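You operate a simulated robot arm through the tools that you are given. There is no shell and no other tool. Be economical: measure what you need, move in short steps, check, and stop when the job is done.

The job below is to be done with a simulated robot arm. You get a single attempt, and the scene is never put back.

## Task
Aim the roller's blue pipe at the blocks and briefly run the coolant.
Fine: aim before it flows; open the orange knob, start the pump at the white switch, watch it run on the blocks for a second or more, then pump off and knob shut; spill nothing. Leave the other knobs, switches and parts there as they are.

It is judged by the outcome, as a careful person would: the job done as asked, and still so three seconds after it is handed in. It fails if anything else is knocked over, pushed out of place, dropped, spilled or broken.

## Robot
A 7-joint arm with a two-finger gripper, on a carriage that runs on a rail from [0.2, 120.3] to [-0.2, -117.7] (x, y) and turns from -3.787 to 2.025 rad about z. Base frame: it is fixed where the carriage stands at the start and does not move with it; the origin is on the floor, on the carriage's upright axis, x ahead of it, y to its left, z up. Readings come in cm, rad, newtons and seconds.
Its first joint turns from -2.601 to 2.601 rad. Places, roughly: bent bolt [-100, -100, 100]; big red knob [60, -170, 100]; blue knob [60, -120, 100]; blue pipe [90, -50, 130]; brown tin [-50, -125, 50]; green button [60, -150, 100]; green knob [-50, -60, 80]; grey knob [60, -110, 100]; hinged tray [80, -170, 130]; left black knob [50, -40, 110]; long black bolt [-75, -100, 100]; long silver bolt [-75, -125, 100]; middle black knob [50, -60, 110]; orange knob [60, -50, 80]; red button [60, -160, 100]; right black knob [50, -70, 110]. Payload 2.45 kg.
Tool frame: the origin (TCP) lies between the finger pads and is the grasp point; the fingertips stand 2.6 cm ahead of it; z points along the fingers, y is the line along which they close. The gripper opens to 9.6 cm. The gripper's body begins 6.9 cm behind the TCP.
Orientation is that of the tool frame in the base frame, as a unit quaternion [x, y, z, w]. With the fingers straight down and closing along the base's y, the tool's x points along the base's -x, its y along +y and its z along -z.

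## Interface
- The arm moves only by the tool drive_tool. Its argument "series" is one flat list of numbers, 7 for each row, row after row: the shift along the tool's x, y, z in cm, then the turn, a rotation vector about the tool's x, y, z in degrees, then the closure in counts, from 0 (fully open) to 255 (shut). In form: [tx, ty, tz, wx, wy, wz, grip, tx, ty, tz, wx, wy, wz, grip, ...]. A call has 1 to 20 rows; each row shifts and turns the commanded pose from where the row before left it, along the tool's axes as they then stand. Rows are played at 5 a second. More than 5 cm and 0.15 rad between two rows, or a gripper value outside its range, and nothing of the call is played. A pose out of reach is approached as far as the arm can. The call stops where the force on the tool passes 40 N (or 10 N more than at its start, if that is more) or the arm is blocked; 0.2 s more then pass. The fingers move at their own pace and stop on an object; they squeeze with about 23 N. The grip force told is the motor's: it shows also when the fingers shut on nothing. Time passes only in rows, and 0.2 s behind the last, so rows that do not move let the fingers close. The reply holds the time, the measured pose of the TCP, the force on the tool along the base axes, the opening and the grip force, in the units named above and with some noise, with the torque about the TCP (base axes, N m) and any sound that the robot's microphone picked up, and new pictures: "views" is both (left out), scene, wrist or none.
- Cameras (640 x 400 px; columns grow to the right, rows downward): "scene" is now at [-2.78, 9.22, 166.93]; the picture's right is [-0.98, -0.22, 0.00], its down [-0.16, 0.72, -0.68] and it looks along [0.15, -0.66, -0.74] (base axes); focal length 214 px, centre (320, 200). "wrist" rides on the gripper at [8.2, 0.3, -9.8] in the tool frame; the picture's right is [-0.04, 1.00, 0.00], its down [-0.73, -0.03, -0.68] and it looks along [-0.68, -0.03, 0.73] (tool axes); focal length 256 px, centre (320, 200). There is no depth. A picture from a camera that has moved, and an enlarged one, comes with that camera's place and axes in the base frame and with its lens.
- move_column(by): slides the trunk up (or, below 0, down) by that many cm; the arm and the scene camera ride with it, the base frame stays. It gives what a move gives, with no picture.
- drive_base(legs): drives the robot by 1 to 6 legs, each [ahead, left, turn to the left] in cm, cm and rad, along the robot's own axes; the way and the turn of a leg run together, so that a leg with both is an arc; at most 150 cm and 3.142 rad a leg. The arm and the cameras ride along, it lands a little off, and it stops where it bumps. It keeps to its track: a leg is cut to what the track allows. It gives what a move gives, and a new picture of the scene camera.
- head_to(pan, tilt): turns the head with the scene camera to pan (to the left, within 2.705 rad either way) and tilt (down, from -0.506 to 1.204), counted from straight ahead of the robot. It gives what a move gives, and a new picture of the scene camera.
- inspect(camera, box): a new picture of the part [left, top, right, bottom] of that camera's present view, enlarged. It takes no simulated time.
- sign_off(): hands the job in; it is judged then, once.

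Go step by step. Nothing tells you exact positions but the pictures and the camera data: compare them with the known pose of the tool, close in by small moves and look again before you grip or let go. The budget is 120 turns and 260 pictures, counting those below and the enlarged ones. Unless the task says otherwise, let go and move clear before handing in, and close with one line.

The tools are called by a JSON object that holds its "api" and its "payload". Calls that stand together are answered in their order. drive_tool: Moves the arm, as the interface text tells. Its arguments: {"type":"object","properties":{"series":{"type":"array","items":{"type":"number"}},"views":{"type":"string","enum":["both","scene","wrist","none"]}},"required":["series"]} The other tools are called the same way: move_column (by) slides the trunk up or down; drive_base (legs) drives the base; head_to (pan, tilt) turns the head that bears the scene camera; inspect (camera, box) takes an enlarged picture of a part of a camera's view; sign_off () hands the job in.

At the start:

```text
clock: 0.0
ee_pos: [27.38, -51.74, 100.03]
ee_rot: [0.0, 1.0, 0.0, -0.001]
contact_force: [0.1, 0.2, -0.8]
ft_torque: [0.0, 0.03, -0.01]
opening: 9.6
grip_force: 0.1
trunk travel left (down, up): [-67.5, 3.5]
robot x, y, heading: [-0.1, 0.2, -0.005]
head pan, tilt: [-1.349, 0.829]
```

scene: 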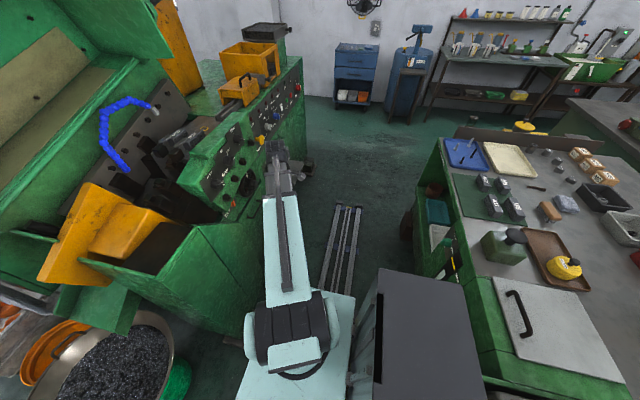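
wrist: 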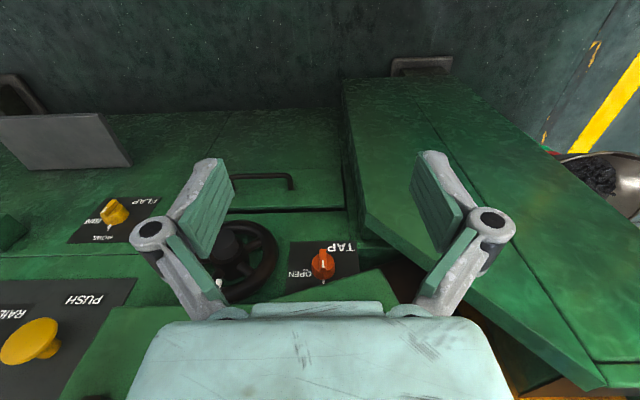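

The thread roller stands to +x with the blue pipe above its bed; the wrist view shows the orange TAP knob below. I turn the head to look at the machine squarely.

{"api": "head_to", "payload": {"pan": -0.6, "tilt": 0.6}}

{"api": "inspect", "payload": {"camera": "wrist", "box": [0, 130, 420, 400]}}

```text
clock: 1.1
ee_pos: [27.4, -51.79, 100.03]
ee_rot: [0.0, 1.0, 0.0, 0.001]
contact_force: [0.6, -0.6, 0.8]
ft_torque: [0.02, 0.04, -0.01]
opening: 9.6
grip_force: 0.0
trunk travel left (down, up): [-67.5, 3.5]
robot x, y, heading: [0.25, -0.08, 0.001]
head pan, tilt: [-0.6, 0.6]
camera scene: at [2.77, 11.95, 168.86], right [-0.57, -0.82, 0.0], down [-0.47, 0.32, -0.82], along [0.68, -0.47, -0.57], focal length 214 px, centre (320, 200)
```

scene: 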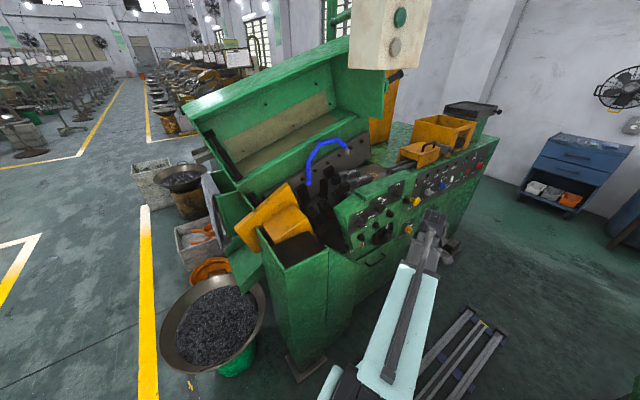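

```text
1.48 times, centred on (210, 265) of wrist
camera zoom: at [19.28, -51.4, 109.86], right [0.04, 1.0, 0.0], down [0.73, -0.03, 0.68], along [0.68, -0.03, -0.73], focal length 379 px, centre (483, 104)
```

zoom: 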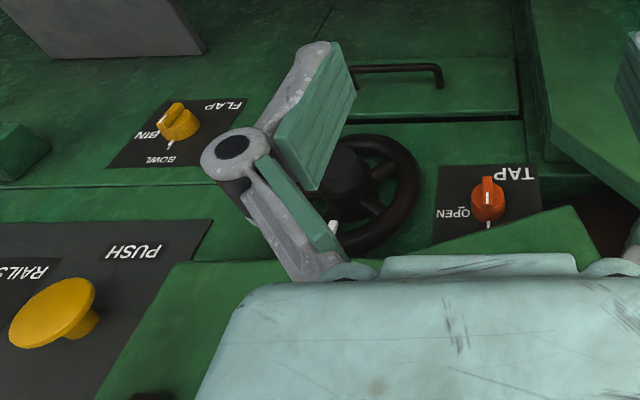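

I see the machine with the blue hose over the dark die blocks. Enlarge the work area and the panel.

{"api": "inspect", "payload": {"camera": "scene", "box": [270, 120, 390, 195]}}

{"api": "inspect", "payload": {"camera": "scene", "box": [340, 160, 500, 260]}}

```text
5.33 times, centred on (330, 158) of scene
camera zoom: at [2.77, 11.95, 168.86], right [-0.57, -0.82, 0.0], down [-0.47, 0.32, -0.82], along [0.68, -0.47, -0.57], focal length 1144 px, centre (267, 427)
```

zoom: 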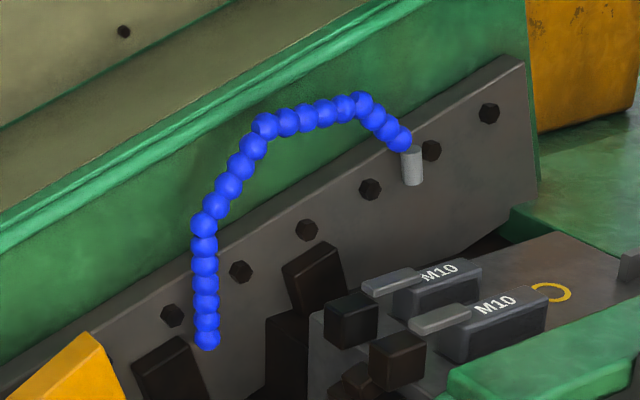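

```text
4.00 times, centred on (420, 210) of scene
camera zoom: at [2.77, 11.95, 168.86], right [-0.57, -0.82, 0.0], down [-0.47, 0.32, -0.82], along [0.68, -0.47, -0.57], focal length 858 px, centre (-80, 160)
```

zoom: 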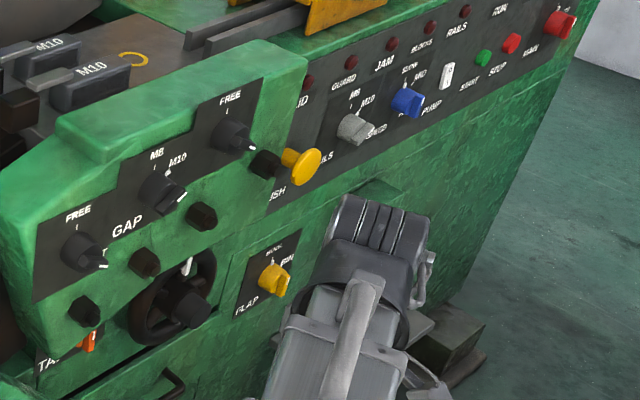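

The pump switch (white) is beyond the blue knob, and the pipe ends near the chute. I slide along the rail to face the machine.

{"api": "drive_base", "payload": {"legs": [[0, -45, 0]]}}

{"api": "head_to", "payload": {"pan": 0.0, "tilt": 0.6}}

```text
clock: 3.8
ee_pos: [27.31, -97.16, 100.03]
ee_rot: [0.001, 1.0, 0.0, 0.0]
contact_force: [-0.6, 1.0, -0.4]
ft_torque: [-0.01, -0.04, 0.0]
opening: 9.59
grip_force: 0.0
trunk travel left (down, up): [-67.5, 3.5]
robot x, y, heading: [-0.03, -45.49, -0.001]
head pan, tilt: [-0.6, 0.6]
camera scene: at [2.71, -33.48, 168.86], right [-0.57, -0.82, 0.0], down [-0.47, 0.32, -0.83], along [0.68, -0.47, -0.56], focal length 214 px, centre (320, 200)
```

scene: 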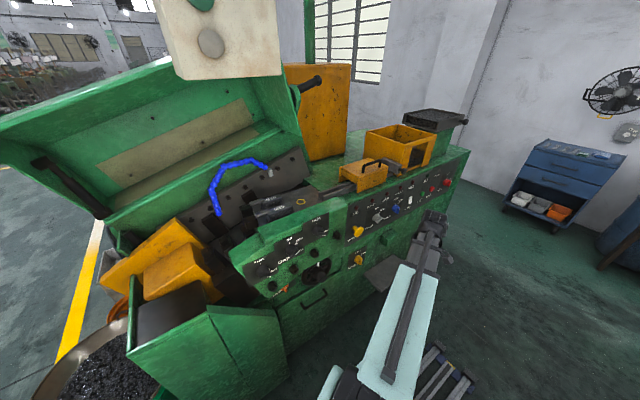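

```text
clock: 4.8
ee_pos: [27.27, -97.13, 99.97]
ee_rot: [0.001, 1.0, -0.001, 0.001]
contact_force: [0.0, 0.4, 0.7]
ft_torque: [-0.01, 0.02, 0.03]
opening: 9.62
grip_force: 0.0
trunk travel left (down, up): [-67.5, 3.5]
robot x, y, heading: [-0.07, -45.19, -0.003]
head pan, tilt: [0.0, 0.6]
camera scene: at [4.26, -28.47, 168.86], right [0.0, -1.0, 0.0], down [-0.56, 0.0, -0.83], along [0.83, 0.0, -0.56], focal length 214 px, centre (320, 200)
```

scene: 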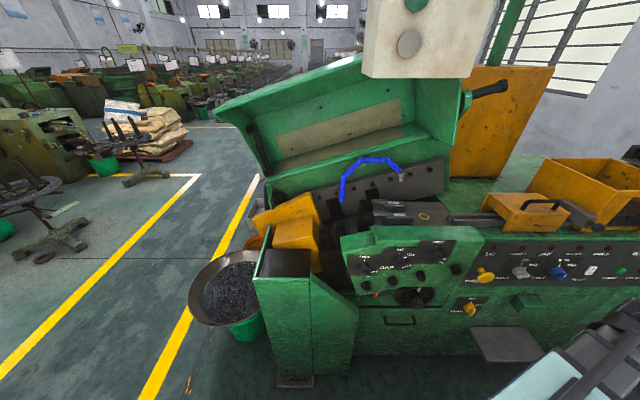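

{"api": "inspect", "payload": {"camera": "scene", "box": [320, 140, 480, 240]}}

{"api": "inspect", "payload": {"camera": "scene", "box": [340, 220, 500, 320]}}

{"api": "inspect", "payload": {"camera": "scene", "box": [480, 220, 640, 320]}}

```text
4.00 times, centred on (400, 190) of scene
camera zoom: at [4.26, -28.47, 168.86], right [0.0, -1.0, 0.0], down [-0.56, 0.0, -0.83], along [0.83, 0.0, -0.56], focal length 858 px, centre (0, 240)
```

zoom: 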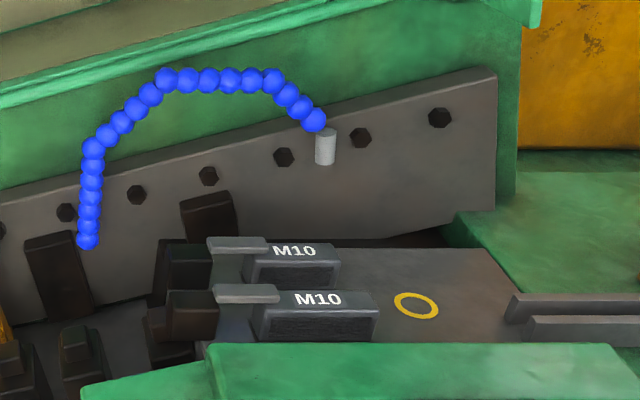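

```text
4.00 times, centred on (420, 270) of scene
camera zoom: at [4.26, -28.47, 168.86], right [0.0, -1.0, 0.0], down [-0.56, 0.0, -0.83], along [0.83, 0.0, -0.56], focal length 858 px, centre (-80, -80)
```

zoom: 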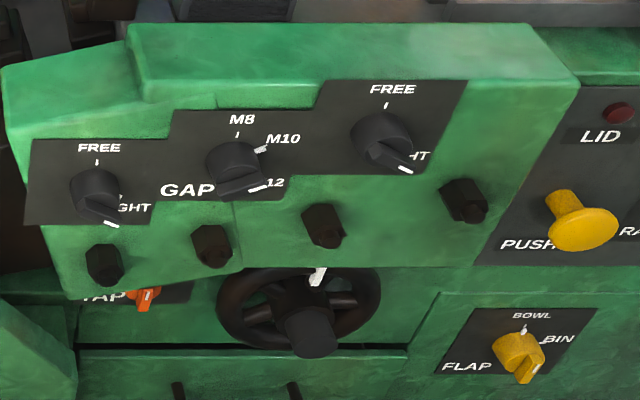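

```text
4.00 times, centred on (560, 270) of scene
camera zoom: at [4.26, -28.47, 168.86], right [0.0, -1.0, 0.0], down [-0.56, 0.0, -0.83], along [0.83, 0.0, -0.56], focal length 858 px, centre (-640, -80)
```

zoom: 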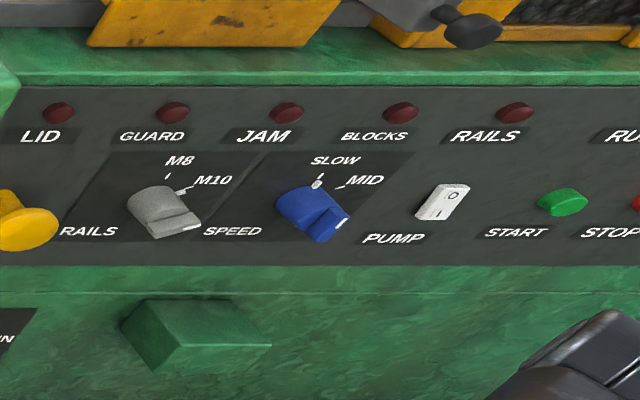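

The pipe appears to swivel about an upright at about (88,-39), its nozzle now at about (88,-65,122), the M10 blocks at about (68–76,-59,118). I raise the hand to a clear spot in front of it and pitch it forward.

{"api": "drive_tool", "payload": {"series": [-1.5, 4, -4, 0, 0, 0, 0, -1.5, 4, -4, 0, 0, 0, 0, -1.5, 4, -4, 0, 0, 0, 0, -1.5, 4, -4, 0, 0, 0, 0, -1.5, 4, -4, 0, 0, 0, 0, -1.5, 4, -4, 0, 0, 0, 0, -1.5, 4, -4, 0, 0, 0, 0, -1.5, 4, -4, 0, 0, 0, 0, 0, 0, 0, 0, -8, 0, 0, 0, 0, 0, 0, -8, 0, 0, 0, 0, 0, 0, -8, 0, 0, 0, 0, 0, 0, -8, 0, 0, 0, 0, 0, 0, -8, 0, 0]}}

```text
refused: row 1 steps farther than a row can; nothing moved
```

{"api": "drive_tool", "payload": {"series": [-1.2, 3.3, -3.3, 0, 0, 0, 0, -1.2, 3.3, -3.3, 0, 0, 0, 0, -1.2, 3.3, -3.3, 0, 0, 0, 0, -1.2, 3.3, -3.3, 0, 0, 0, 0, -1.2, 3.3, -3.3, 0, 0, 0, 0, -1.2, 3.3, -3.3, 0, 0, 0, 0, -1.2, 3.3, -3.3, 0, 0, 0, 0, -1.2, 3.3, -3.3, 0, 0, 0, 0, -1.2, 3.3, -3.3, 0, 0, 0, 0, -1.2, 3.3, -3.3, 0, 0, 0, 0, 0, 0, 0, 0, -8, 0, 0, 0, 0, 0, 0, -8, 0, 0, 0, 0, 0, 0, -8, 0, 0, 0, 0, 0, 0, -8, 0, 0, 0, 0, 0, 0, -8, 0, 0]}}

```text
clock: 8.0
ee_pos: [50.24, -73.12, 121.35]
ee_rot: [0.001, 0.94, -0.001, 0.342]
contact_force: [1.4, -0.2, -0.8]
ft_torque: [-0.02, 0.0, -0.01]
opening: 9.59
grip_force: 0.0
out of reach, approached as far as the arm can: row 6, 7, 8, 9, 10, 13, 14, 15
trunk travel left (down, up): [-67.5, 3.5]
robot x, y, heading: [-0.01, -45.18, -0.001]
head pan, tilt: [0.0, 0.6]
camera scene: at [4.25, -28.48, 168.86], right [0.0, -1.0, 0.0], down [-0.56, 0.0, -0.83], along [0.83, 0.0, -0.56], focal length 214 px, centre (320, 200)
camera wrist: at [37.74, -72.76, 123.63], right [0.03, 1.0, 0.03], down [0.12, -0.03, 0.99], along [0.99, -0.03, -0.13], focal length 256 px, centre (320, 200)
```

scene: 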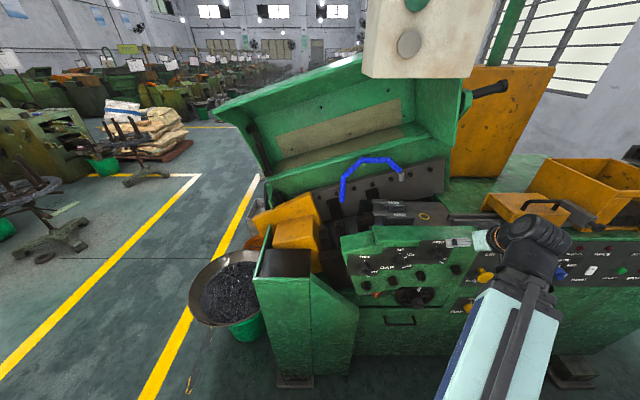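
wrist: 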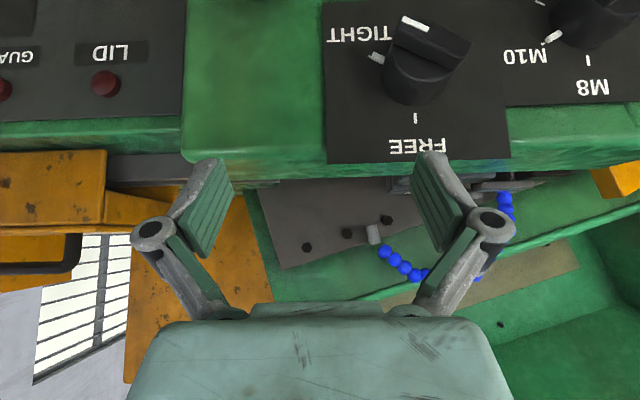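

The hand is pitched; I lift the trunk and move up and left, then roll so the fingers close vertically.

{"api": "move_column", "payload": {"by": 3.4}}

{"api": "drive_tool", "payload": {"series": [-2.2, 3, -2.6, 0, 0, 0, 0, -2.2, 3, -2.6, 0, 0, 0, 0, -2.2, 3, -2.6, 0, 0, 0, 0, -2.2, 3, -2.6, 0, 0, 0, 0, 0, 0, 0, 0, -8, 0, 0, 0, 0, 0, 0, 0, 8.2, 0, 0, 0, 0, 0, 0, 8.2, 0, 0, 0, 0, 0, 0, 8.2, 0, 0, 0, 0, 0, 0, 8.2, 0, 0, 0, 0, 0, 0, 8.2, 0, 0, 0, 0, 0, 0, 8.2, 0, 0, 0, 0, 0, 0, 8.2, 0, 0, 0, 0, 0, 0, 8.2, 0, 0, 0, 0, 0, 0, 8.2, 0, 0, 0, 0, 0, 0, 8.2, 0, 0, 0, 0, 0, 0, 8.2, 0]}}

```text
clock: 8.8
ee_pos: [50.17, -73.1, 124.76]
ee_rot: [0.002, 0.94, -0.001, 0.341]
contact_force: [-0.4, -1.2, 0.2]
ft_torque: [-0.01, 0.03, 0.01]
opening: 9.6
grip_force: 0.1
trunk travel left (down, up): [-70.9, 0.1]
robot x, y, heading: [-0.36, -45.54, -0.004]
head pan, tilt: [0.0, 0.6]
```

```text
clock: 12.2
ee_pos: [50.59, -61.28, 138.64]
ee_rot: [0.649, 0.644, 0.288, 0.286]
contact_force: [0.2, 0.3, -0.4]
ft_torque: [-0.03, 0.05, 0.0]
opening: 9.6
grip_force: 0.1
out of reach, approached as far as the arm can: row 5
trunk travel left (down, up): [-70.9, 0.1]
robot x, y, heading: [-0.25, -45.67, -0.002]
head pan, tilt: [0.0, 0.6]
camera scene: at [4.26, -28.47, 172.26], right [0.0, -1.0, 0.0], down [-0.56, 0.0, -0.83], along [0.83, 0.0, -0.56], focal length 214 px, centre (320, 200)
camera wrist: at [43.63, -53.04, 145.51], right [0.67, -0.05, 0.74], down [-0.53, -0.73, 0.43], along [0.52, -0.68, -0.52], focal length 256 px, centre (320, 200)
```

scene: 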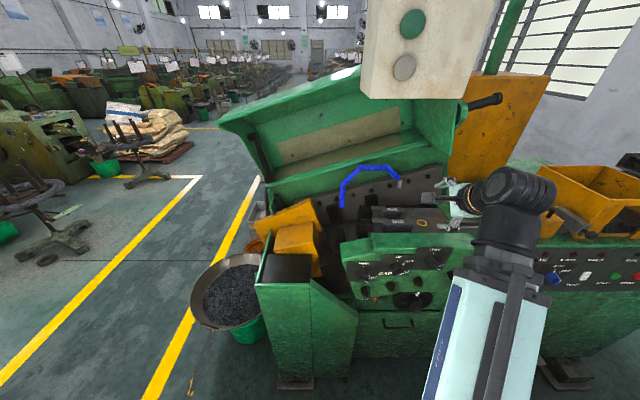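
wrist: 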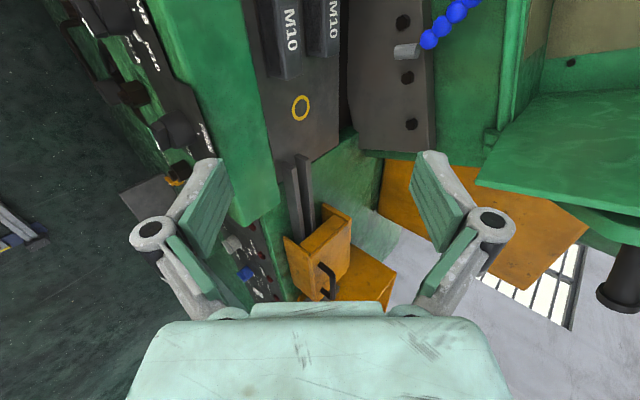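

Tool x is now +Y, tool y up-forward, tool z forward-down. I move to a pre-approach point in front of and above the top of the pipe.

{"api": "drive_tool", "payload": {"series": [1.4, 3.2, 2.1, 0, 0, 0, 60, 1.4, 3.2, 2.1, 0, 0, 0, 60, 1.4, 3.2, 2.1, 0, 0, 0, 60, 1.4, 3.2, 2.1, 0, 0, 0, 60, 1.4, 3.2, 2.1, 0, 0, 0, 60, 1.4, 3.2, 2.1, 0, 0, 0, 60]}}

{"api": "inspect", "payload": {"camera": "scene", "box": [320, 110, 480, 210]}}

```text
clock: 13.6
ee_pos: [73.0, -52.73, 144.4]
ee_rot: [0.647, 0.645, 0.288, 0.286]
contact_force: [0.2, 0.0, -0.3]
ft_torque: [-0.03, 0.02, 0.05]
opening: 7.33
grip_force: 0.1
trunk travel left (down, up): [-70.9, 0.1]
robot x, y, heading: [-0.32, -45.23, -0.003]
head pan, tilt: [0.0, 0.6]
camera scene: at [4.29, -28.45, 172.26], right [0.0, -1.0, 0.0], down [-0.57, 0.0, -0.82], along [0.82, 0.0, -0.57], focal length 214 px, centre (320, 200)
camera wrist: at [66.02, -44.63, 151.35], right [0.67, -0.04, 0.74], down [-0.53, -0.73, 0.43], along [0.52, -0.68, -0.51], focal length 256 px, centre (320, 200)
```

scene: 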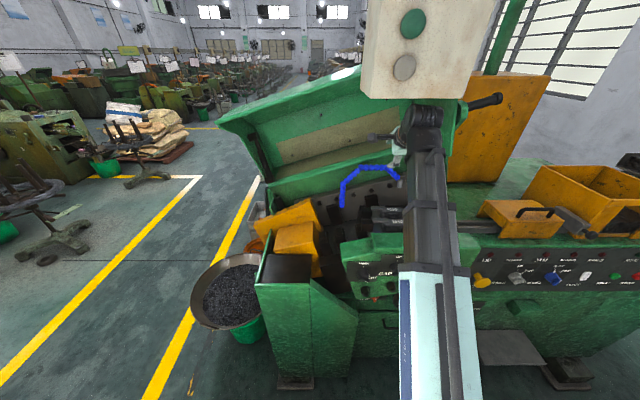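
wrist: 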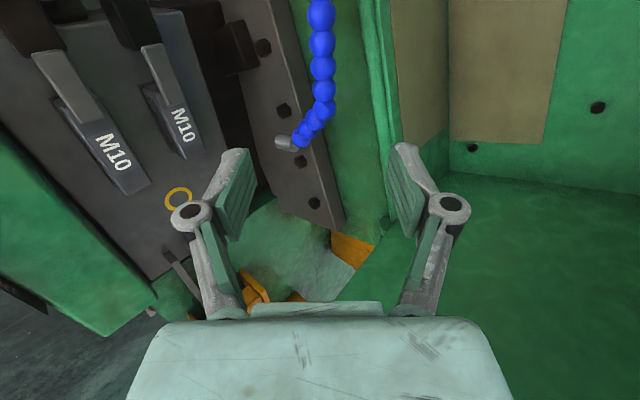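

```text
4.00 times, centred on (400, 160) of scene
camera zoom: at [4.29, -28.45, 172.26], right [0.0, -1.0, 0.0], down [-0.57, 0.0, -0.82], along [0.82, 0.0, -0.57], focal length 858 px, centre (0, 360)
```

zoom: 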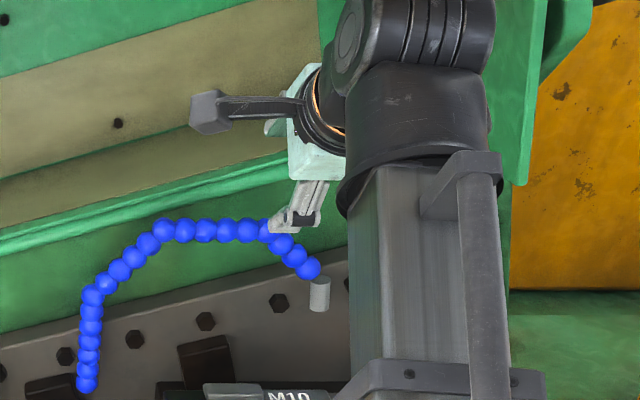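

The approach line looks clear; I advance 14 cm along the fingers and look.

{"api": "drive_tool", "payload": {"series": [0, 0.1, 2.8, 0, 0, 0, 60, 0, 0.1, 2.8, 0, 0, 0, 60, 0, 0.1, 2.8, 0, 0, 0, 60, 0, 0.1, 2.8, 0, 0, 0, 60, 0, 0.1, 2.8, 0, 0, 0, 60]}}

{"api": "inspect", "payload": {"camera": "scene", "box": [320, 110, 480, 210]}}

```text
clock: 14.8
ee_pos: [83.5, -52.73, 135.28]
ee_rot: [0.648, 0.644, 0.288, 0.287]
contact_force: [-0.2, -0.6, 0.2]
ft_torque: [0.0, -0.02, 0.03]
opening: 7.35
grip_force: 0.1
trunk travel left (down, up): [-70.9, 0.1]
robot x, y, heading: [-0.03, -45.38, -0.001]
head pan, tilt: [0.0, 0.6]
camera scene: at [4.28, -28.47, 172.26], right [0.0, -1.0, 0.0], down [-0.57, 0.0, -0.83], along [0.83, 0.0, -0.57], focal length 214 px, centre (320, 200)
camera wrist: at [76.54, -44.58, 142.26], right [0.67, -0.04, 0.74], down [-0.53, -0.73, 0.43], along [0.52, -0.68, -0.51], focal length 256 px, centre (320, 200)
```

scene: 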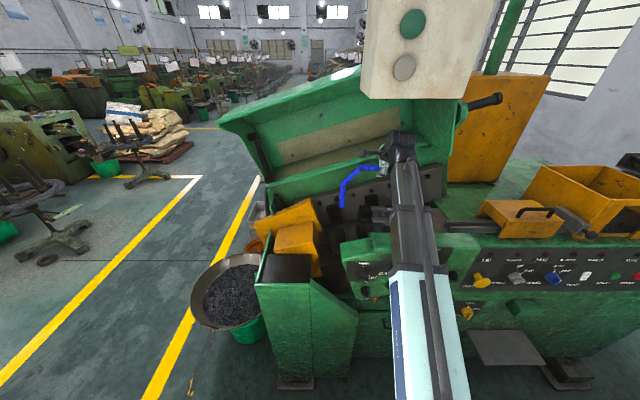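
wrist: 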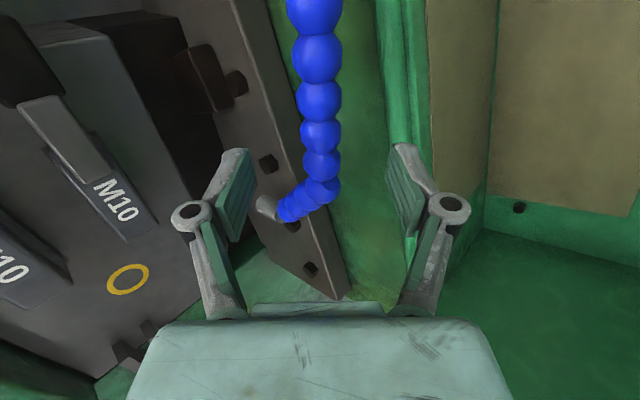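

```text
4.00 times, centred on (400, 160) of scene
camera zoom: at [4.28, -28.47, 172.26], right [0.0, -1.0, 0.0], down [-0.57, 0.0, -0.83], along [0.83, 0.0, -0.57], focal length 858 px, centre (0, 360)
```

zoom: 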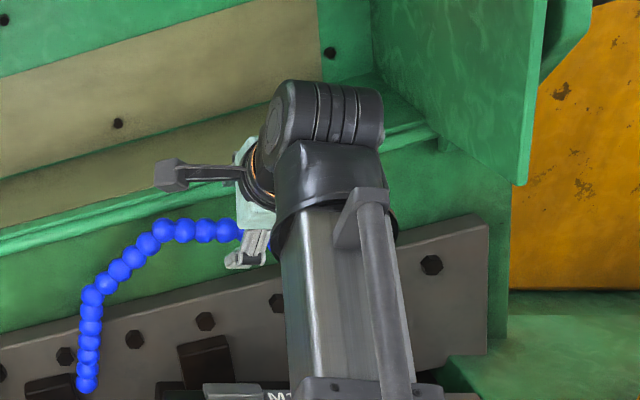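

The pipe sits centred between the fingers. I narrow the opening and advance the last 5 cm.

{"api": "drive_tool", "payload": {"series": [0, 0, 0, 0, 0, 0, 110, 0, 0.1, 1.7, 0, 0, 0, 110, 0, 0.1, 1.7, 0, 0, 0, 110, 0, 0.1, 1.7, 0, 0, 0, 110]}}

```text
clock: 15.8
ee_pos: [87.54, -52.91, 132.22]
ee_rot: [0.648, 0.645, 0.288, 0.285]
contact_force: [0.2, 0.3, -0.5]
ft_torque: [0.01, 0.02, 0.01]
opening: 5.47
grip_force: 0.0
trunk travel left (down, up): [-70.9, 0.1]
robot x, y, heading: [0.46, -45.32, 0.002]
head pan, tilt: [0.0, 0.6]
camera scene: at [4.26, -28.47, 172.26], right [0.0, -1.0, 0.0], down [-0.56, 0.0, -0.83], along [0.83, 0.0, -0.56], focal length 214 px, centre (320, 200)
camera wrist: at [80.57, -44.75, 139.11], right [0.67, -0.04, 0.74], down [-0.53, -0.73, 0.43], along [0.52, -0.68, -0.51], focal length 256 px, centre (320, 200)
```

scene: 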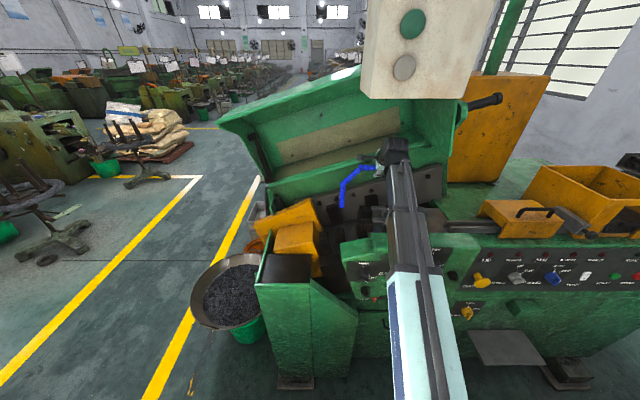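
wrist: 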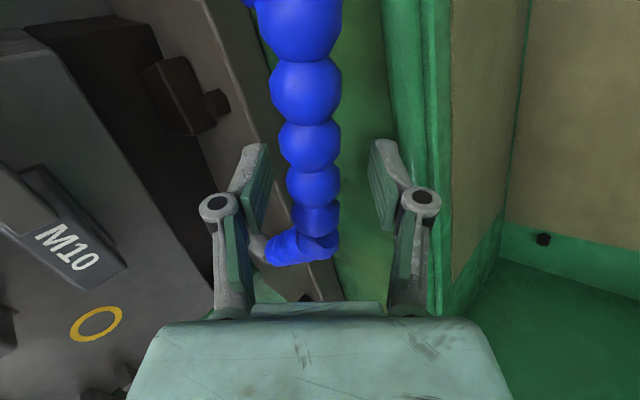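

The pipe is straddled. I grip it and swing it the first steps about its upright, watching for force.

{"api": "drive_tool", "payload": {"series": [0, 0, 0, 0, 0, 0, 255, 0, 0, 0, 0, 0, 0, 255, 0.117, -1.21, -1.338, 0, -5.49, 4.97, 255, 0.117, -1.21, -1.338, 0, -5.49, 4.97, 255]}}

{"api": "inspect", "payload": {"camera": "scene", "box": [320, 110, 480, 210]}}

```text
clock: 16.8
ee_pos: [83.88, -52.45, 132.11]
ee_rot: [0.726, 0.556, 0.247, 0.321]
contact_force: [-7.4, -2.1, -17.5]
ft_torque: [-0.51, 0.06, 1.02]
opening: 2.24
grip_force: 45.2
trunk travel left (down, up): [-70.9, 0.1]
robot x, y, heading: [-0.2, -45.28, -0.002]
head pan, tilt: [0.0, 0.6]
camera scene: at [4.34, -28.52, 172.25], right [0.0, -1.0, 0.0], down [-0.57, 0.0, -0.82], along [0.82, 0.0, -0.57], focal length 214 px, centre (320, 200)
camera wrist: at [79.3, -42.78, 138.95], right [0.64, -0.21, 0.74], down [-0.7, -0.57, 0.43], along [0.33, -0.79, -0.52], focal length 256 px, centre (320, 200)
```

scene: 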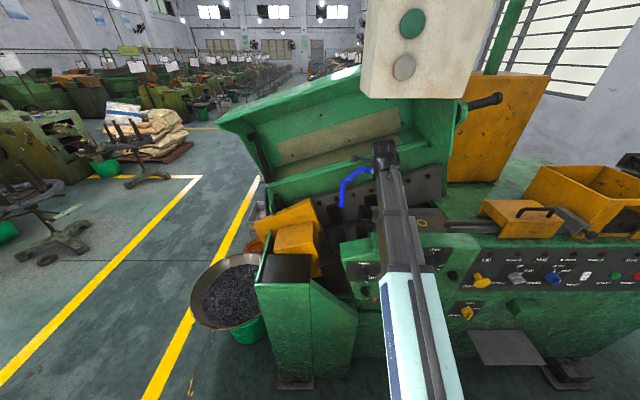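
wrist: 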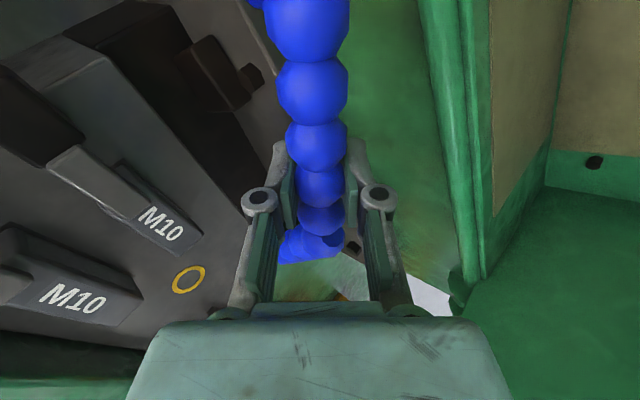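

```text
4.00 times, centred on (400, 160) of scene
camera zoom: at [4.34, -28.52, 172.25], right [0.0, -1.0, 0.0], down [-0.57, 0.0, -0.82], along [0.82, 0.0, -0.57], focal length 858 px, centre (0, 360)
```

zoom: 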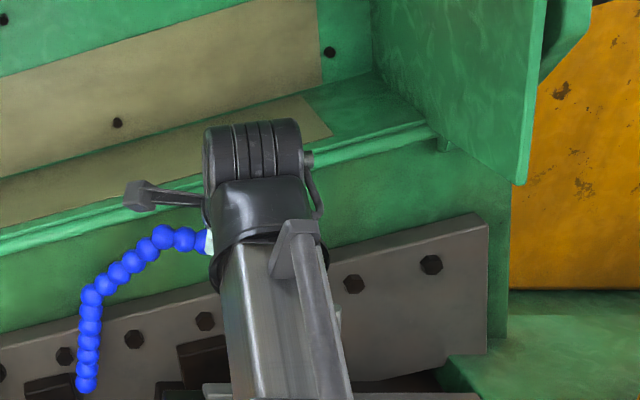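

The pipe swivels with the hand. I continue two more steps, easing slightly downward to relieve the force.

{"api": "drive_tool", "payload": {"series": [0.117, -1.36, -1.2, 0, -5.49, 4.97, 255, 0.117, -1.36, -1.2, 0, -5.49, 4.97, 255]}}

{"api": "inspect", "payload": {"camera": "scene", "box": [320, 110, 480, 210]}}

```text
clock: 17.4
ee_pos: [80.62, -51.01, 132.0]
ee_rot: [0.79, 0.457, 0.205, 0.353]
contact_force: [-1.8, -4.8, 4.6]
ft_torque: [-1.33, 0.61, -0.09]
opening: 2.2
grip_force: 45.1
trunk travel left (down, up): [-70.9, 0.1]
robot x, y, heading: [-0.16, -45.7, -0.002]
head pan, tilt: [0.0, 0.6]
camera scene: at [4.2, -28.55, 172.3], right [0.0, -1.0, 0.0], down [-0.56, 0.0, -0.83], along [0.83, 0.0, -0.56], focal length 214 px, centre (320, 200)
camera wrist: at [78.56, -40.56, 138.9], right [0.56, -0.37, 0.74], down [-0.82, -0.38, 0.43], along [0.12, -0.85, -0.51], focal length 256 px, centre (320, 200)
```

scene: 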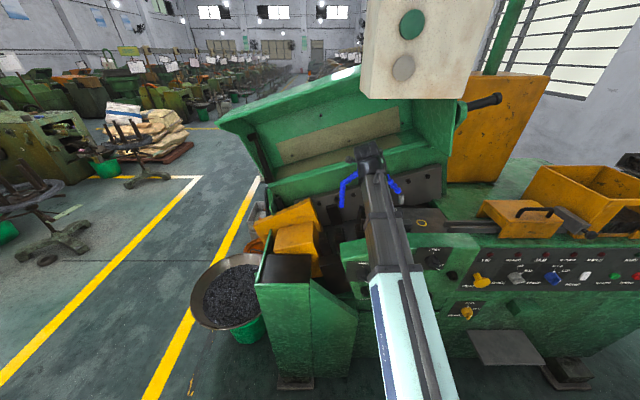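
wrist: 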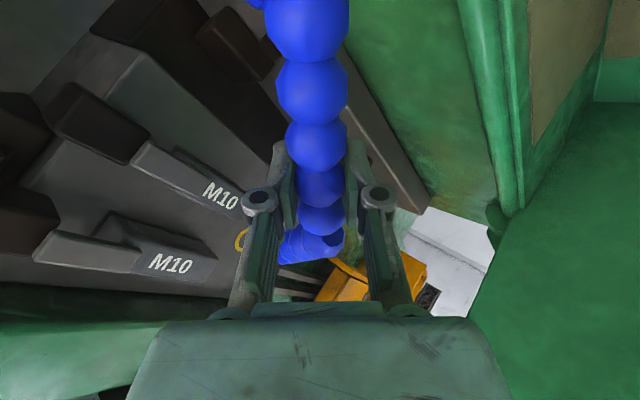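

```text
4.00 times, centred on (400, 160) of scene
camera zoom: at [4.2, -28.55, 172.3], right [0.0, -1.0, 0.0], down [-0.56, 0.0, -0.83], along [0.83, 0.0, -0.56], focal length 858 px, centre (0, 360)
```

zoom: 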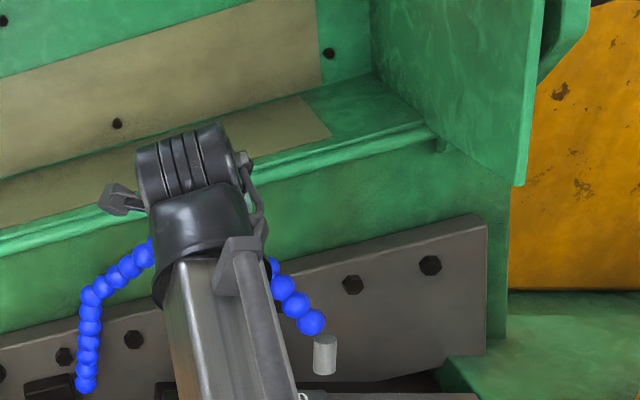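

Swing is about 30°; one more 7° step brings the nozzle over the gap between the blocks.

{"api": "drive_tool", "payload": {"series": [0.117, -1.21, -1.338, 0, -5.49, 4.97, 255, 0, 0, 0, 0, 0, 0, 255]}}

{"api": "inspect", "payload": {"camera": "scene", "box": [320, 140, 480, 240]}}

```text
clock: 18.0
ee_pos: [79.11, -50.1, 132.12]
ee_rot: [0.82, 0.404, 0.183, 0.363]
contact_force: [1.1, -9.1, 14.5]
ft_torque: [-1.12, 0.7, -0.63]
opening: 2.25
grip_force: 45.1
trunk travel left (down, up): [-70.9, 0.1]
robot x, y, heading: [-0.01, -45.55, 0.003]
head pan, tilt: [0.0, 0.6]
camera scene: at [4.12, -28.6, 172.3], right [0.0, -1.0, 0.0], down [-0.56, 0.0, -0.83], along [0.83, 0.0, -0.56], focal length 214 px, centre (320, 200)
camera wrist: at [78.37, -39.36, 138.93], right [0.51, -0.44, 0.74], down [-0.86, -0.27, 0.43], along [0.01, -0.86, -0.51], focal length 256 px, centre (320, 200)
```

scene: 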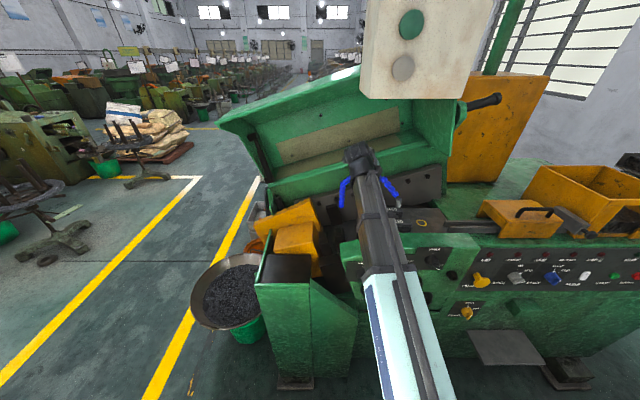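
wrist: 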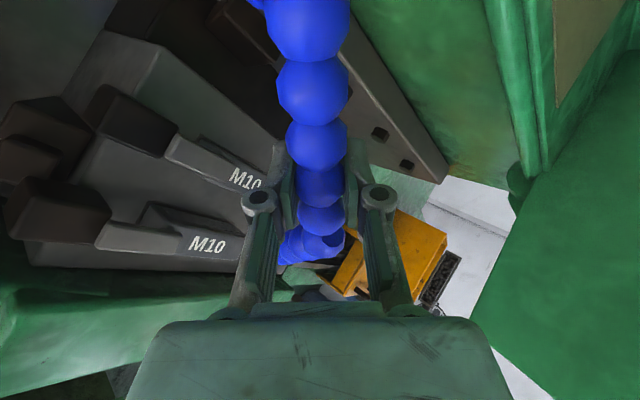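

```text
4.00 times, centred on (400, 190) of scene
camera zoom: at [4.12, -28.6, 172.3], right [0.0, -1.0, 0.0], down [-0.56, 0.0, -0.83], along [0.83, 0.0, -0.56], focal length 858 px, centre (0, 240)
```

zoom: 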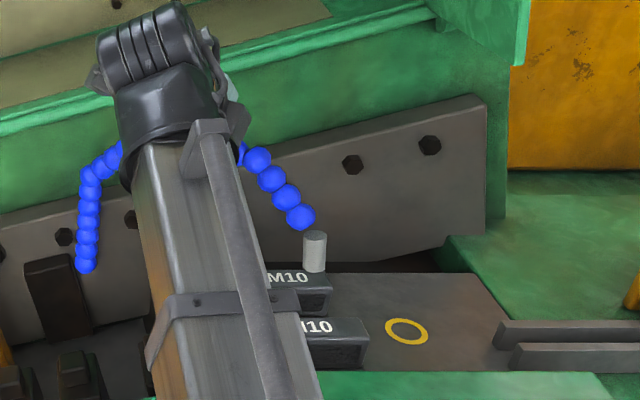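

By triangulation the nozzle tip is at about (72,-60,122), just over the gap between the blocks. I open the fingers and back straight out.

{"api": "drive_tool", "payload": {"series": [0, 0, 0, 0, 0, 0, 120, 0, 0, 0, 0, 0, 0, 110, 0, 0, -1.5, 0, 0, 0, 110, 0, 0, -2.5, 0, 0, 0, 100, 0, 0, -3, 0, 0, 0, 100, 0, 0, -3, 0, 0, 0, 100, 0, 0, -3, 0, 0, 0, 100]}}

{"api": "inspect", "payload": {"camera": "wrist", "box": [120, 0, 440, 200]}}

```text
clock: 19.6
ee_pos: [71.25, -44.39, 140.44]
ee_rot: [0.819, 0.406, 0.182, 0.362]
contact_force: [-0.2, -0.3, -0.4]
ft_torque: [0.03, -0.02, -0.02]
opening: 5.86
grip_force: 0.1
trunk travel left (down, up): [-70.9, 0.1]
robot x, y, heading: [-0.31, -45.32, 0.001]
head pan, tilt: [0.0, 0.6]
camera scene: at [4.23, -28.45, 172.26], right [0.0, -1.0, 0.0], down [-0.56, 0.0, -0.83], along [0.83, 0.0, -0.56], focal length 214 px, centre (320, 200)
camera wrist: at [70.6, -33.69, 147.44], right [0.51, -0.44, 0.74], down [-0.86, -0.27, 0.43], along [0.01, -0.86, -0.52], focal length 256 px, centre (320, 200)
```

scene: 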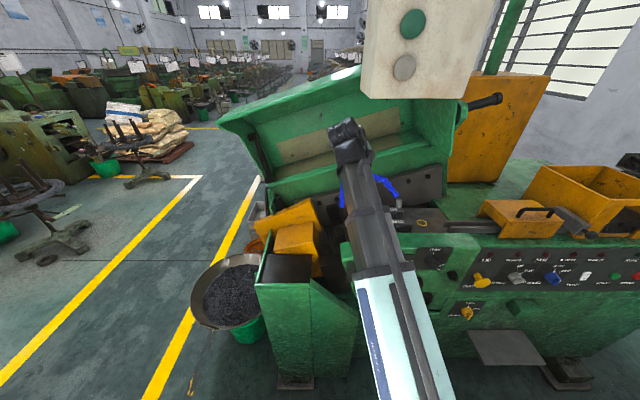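
wrist: 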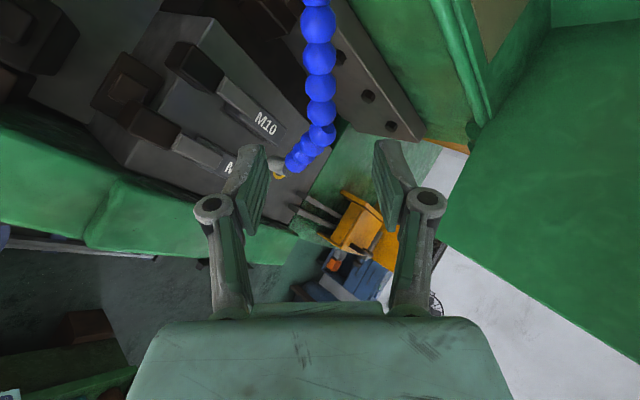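

```text
2.00 times, centred on (280, 100) of wrist
camera zoom: at [70.6, -33.69, 147.44], right [0.51, -0.44, 0.74], down [-0.86, -0.27, 0.43], along [0.01, -0.86, -0.52], focal length 512 px, centre (400, 400)
```

zoom: 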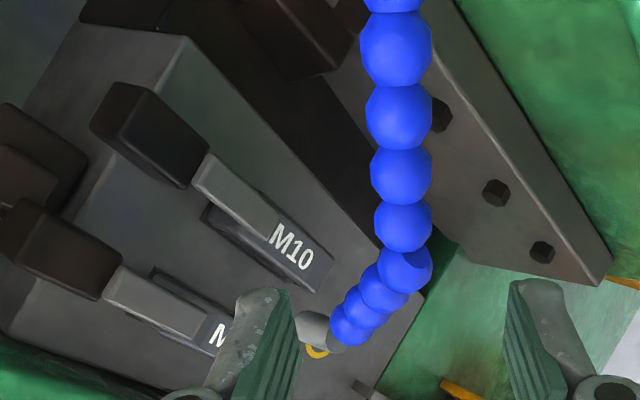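

The nozzle clearly stays over the blocks. Next I withdraw and undo the yaw and roll, towards the orange TAP knob at about (57,-52,84).

{"api": "drive_tool", "payload": {"series": [-3.6, -1.56, -1.69, 0, 0, 0, 60, -3.6, -1.56, -1.69, 0, 0, 0, 60, -3.6, -1.56, -1.69, 0, 0, 0, 60, -3.6, -1.56, -1.69, 0, 0, 0, 60, -3.6, -1.56, -1.69, 0, 0, 0, 60, -3.6, -1.56, -1.69, 0, 0, 0, 60, 0, 0, 0, 0, 5.49, -4.97, 60, 0, 0, 0, 0, 5.49, -4.97, 60, 0, 0, 0, 0, 5.49, -4.97, 60, 0, 0, 0, 0, 5.49, -4.97, 60, 0, 0, 0, 0, 5.49, -4.97, 60], "views": "scene"}}

{"api": "inspect", "payload": {"camera": "scene", "box": [320, 140, 480, 240]}}

```text
clock: 22.0
ee_pos: [51.48, -52.93, 140.68]
ee_rot: [0.647, 0.645, 0.289, 0.287]
contact_force: [-0.8, 0.2, 0.4]
ft_torque: [0.02, 0.01, 0.02]
opening: 7.36
grip_force: 0.1
out of reach, approached as far as the arm can: row 6, 7, 8, 9
trunk travel left (down, up): [-70.9, 0.1]
robot x, y, heading: [-0.18, -45.08, 0.0]
head pan, tilt: [0.0, 0.6]
camera scene: at [4.26, -28.48, 172.26], right [0.0, -1.0, 0.0], down [-0.56, 0.0, -0.83], along [0.83, 0.0, -0.56], focal length 214 px, centre (320, 200)
```

scene: 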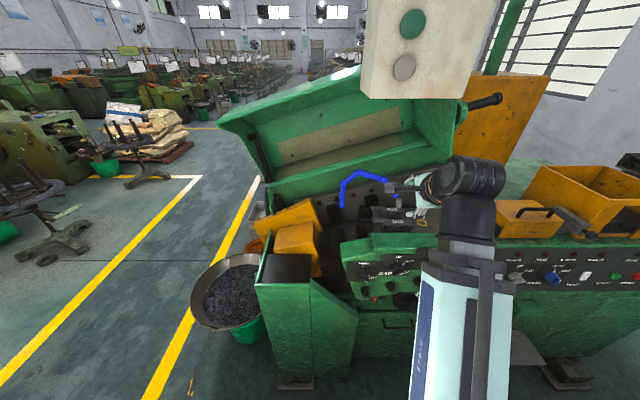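

```text
4.00 times, centred on (400, 190) of scene
camera zoom: at [4.26, -28.48, 172.26], right [0.0, -1.0, 0.0], down [-0.56, 0.0, -0.83], along [0.83, 0.0, -0.56], focal length 858 px, centre (0, 240)
```

zoom: 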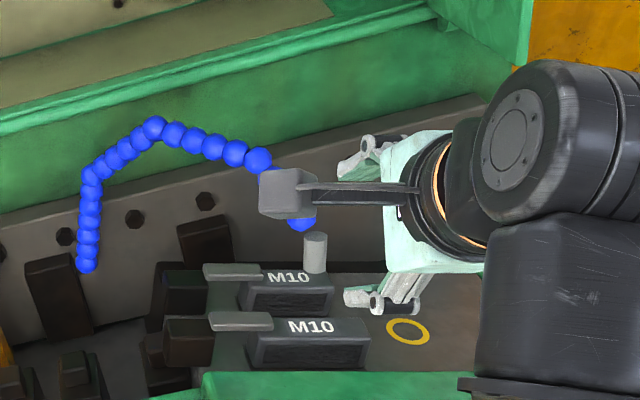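

The nozzle now sits directly by the blocks. I swing the carriage right to clear the panel, roll along to y≈-100 and lower the trunk for the panel work.

{"api": "drive_base", "payload": {"legs": [[0, 0, -0.9], [43, -34.2, 0]]}}

{"api": "move_column", "payload": {"by": -40}}

{"api": "head_to", "payload": {"pan": 0.9, "tilt": 0.4}}

```text
clock: 27.5
ee_pos: [25.89, -145.59, 140.8]
ee_rot: [0.864, 0.298, 0.134, 0.382]
contact_force: [0.3, 0.2, 0.1]
ft_torque: [0.0, -0.04, 0.0]
opening: 7.34
grip_force: 0.0
trunk travel left (down, up): [-70.9, 0.1]
robot x, y, heading: [0.1, -100.35, -0.907]
head pan, tilt: [0.0, 0.6]
camera scene: at [15.82, -93.43, 172.26], right [-0.79, -0.62, 0.0], down [-0.35, 0.44, -0.82], along [0.51, -0.65, -0.57], focal length 214 px, centre (320, 200)
```

scene: 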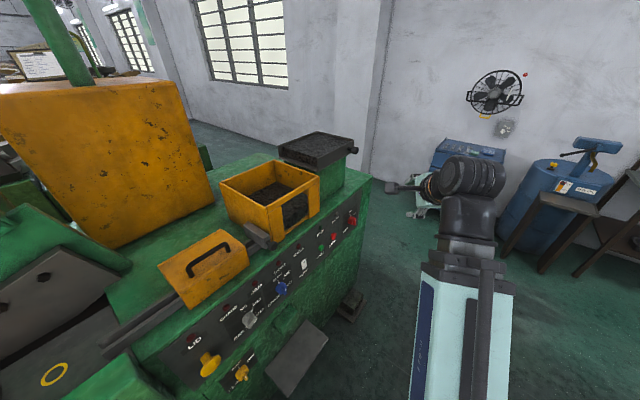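

```text
clock: 31.3
ee_pos: [25.79, -145.66, 100.75]
ee_rot: [0.864, 0.297, 0.134, 0.383]
contact_force: [-0.4, 0.5, 0.8]
ft_torque: [-0.01, -0.02, 0.0]
opening: 7.33
grip_force: 0.0
trunk travel left (down, up): [-30.9, 40.1]
robot x, y, heading: [-0.18, -100.24, -0.906]
head pan, tilt: [0.0, 0.6]
```

```text
clock: 32.5
ee_pos: [25.69, -145.69, 100.58]
ee_rot: [0.864, 0.298, 0.135, 0.383]
contact_force: [0.3, 0.0, 0.3]
ft_torque: [0.01, 0.02, 0.02]
opening: 7.33
grip_force: 0.0
trunk travel left (down, up): [-30.9, 40.1]
robot x, y, heading: [-0.42, -100.57, -0.911]
head pan, tilt: [0.901, 0.4]
camera scene: at [19.62, -86.49, 134.08], right [0.0, -1.0, 0.0], down [-0.39, 0.0, -0.92], along [0.92, 0.0, -0.39], focal length 214 px, centre (320, 200)
```

scene: 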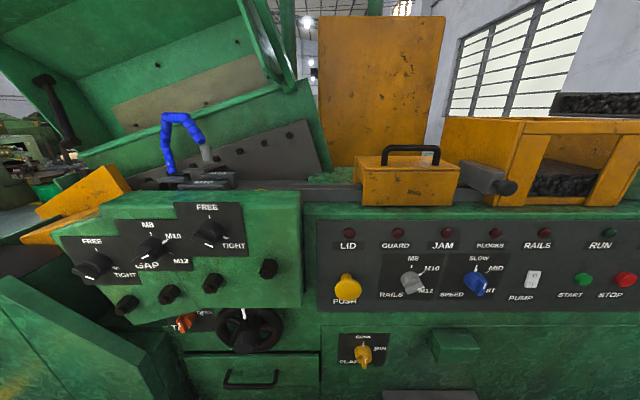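

A good view of the panel. I enlarge the TAP knob and the PUMP switch.

{"api": "inspect", "payload": {"camera": "scene", "box": [150, 290, 246, 350]}}

{"api": "inspect", "payload": {"camera": "scene", "box": [480, 240, 576, 300]}}

{"api": "inspect", "payload": {"camera": "scene", "box": [130, 100, 290, 200]}}

```text
6.67 times, centred on (198, 320) of scene
camera zoom: at [19.62, -86.49, 134.08], right [0.0, -1.0, 0.0], down [-0.39, 0.0, -0.92], along [0.92, 0.0, -0.39], focal length 1430 px, centre (1133, -600)
```

zoom: 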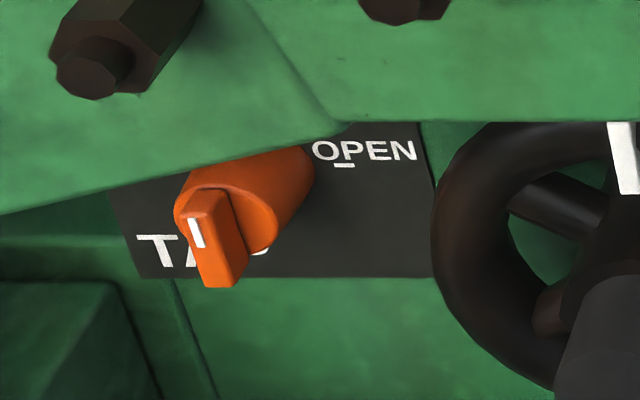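

```text
6.67 times, centred on (528, 270) of scene
camera zoom: at [19.62, -86.49, 134.08], right [0.0, -1.0, 0.0], down [-0.39, 0.0, -0.92], along [0.92, 0.0, -0.39], focal length 1430 px, centre (-1067, -267)
```

zoom: 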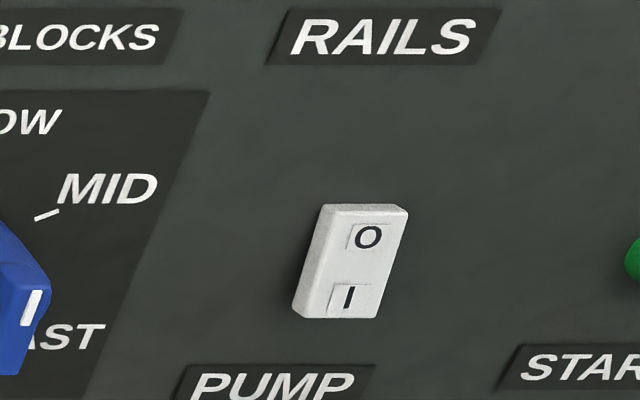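

```text
4.00 times, centred on (210, 150) of scene
camera zoom: at [19.62, -86.49, 134.08], right [0.0, -1.0, 0.0], down [-0.39, 0.0, -0.92], along [0.92, 0.0, -0.39], focal length 858 px, centre (760, 400)
```

zoom: 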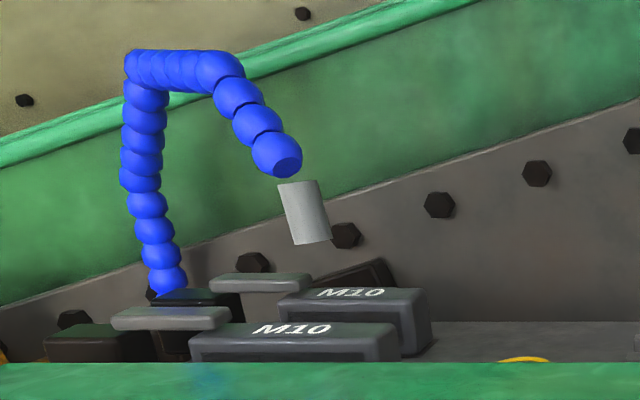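

The knob's pointer looks to be up and OPEN is to its right; the rocker shows O on top, I below. I now roll and pitch the hand to horizontal, in the clear.

{"api": "drive_tool", "payload": {"series": [0, 0, 0, 0, 0, -8.2, 60, 0, 0, 0, 0, 0, -8.2, 60, 0, 0, 0, 0, 0, -8.2, 60, 0, 0, 0, 0, 0, -8.2, 60, 0, 0, 0, 0, 0, -8.2, 60, 0, 0, 0, 0, 0, -8.2, 60, 0, 0, 0, 0, 0, -8.2, 60, 0, 0, 0, 0, 0, -8.2, 60, 0, 0, 0, 0, 0, -8.2, 60, 0, 0, 0, 0, 0, -8.2, 60, 0, 0, 0, 0, 0, -8.2, 60, 0, 0, 0, 0, -8, 0, 60, 0, 0, 0, 0, -8, 0, 60, 0, 0, 0, 0, -8, 0, 60, 0, 0, 0, 0, -8, 0, 60, 0, 0, 0, 0, -8, 0, 60], "views": "scene"}}

```text
clock: 35.9
ee_pos: [29.39, -154.3, 110.16]
ee_rot: [0.314, 0.648, -0.302, 0.625]
contact_force: [-0.5, 0.9, 0.2]
ft_torque: [0.02, 0.03, 0.0]
opening: 7.33
grip_force: 0.0
out of reach, approached as far as the arm can: row 12, 13, 14, 15, 16
trunk travel left (down, up): [-30.9, 40.1]
robot x, y, heading: [-0.19, -100.52, -0.901]
head pan, tilt: [0.901, 0.4]
camera scene: at [19.61, -86.47, 134.08], right [0.0, -1.0, 0.0], down [-0.39, 0.0, -0.92], along [0.92, 0.0, -0.39], focal length 214 px, centre (320, 200)
```

scene: 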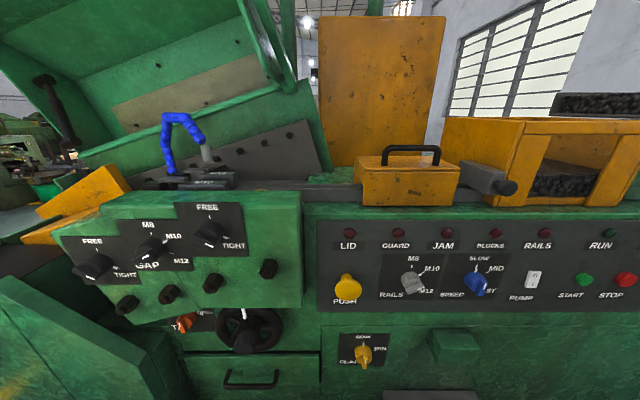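

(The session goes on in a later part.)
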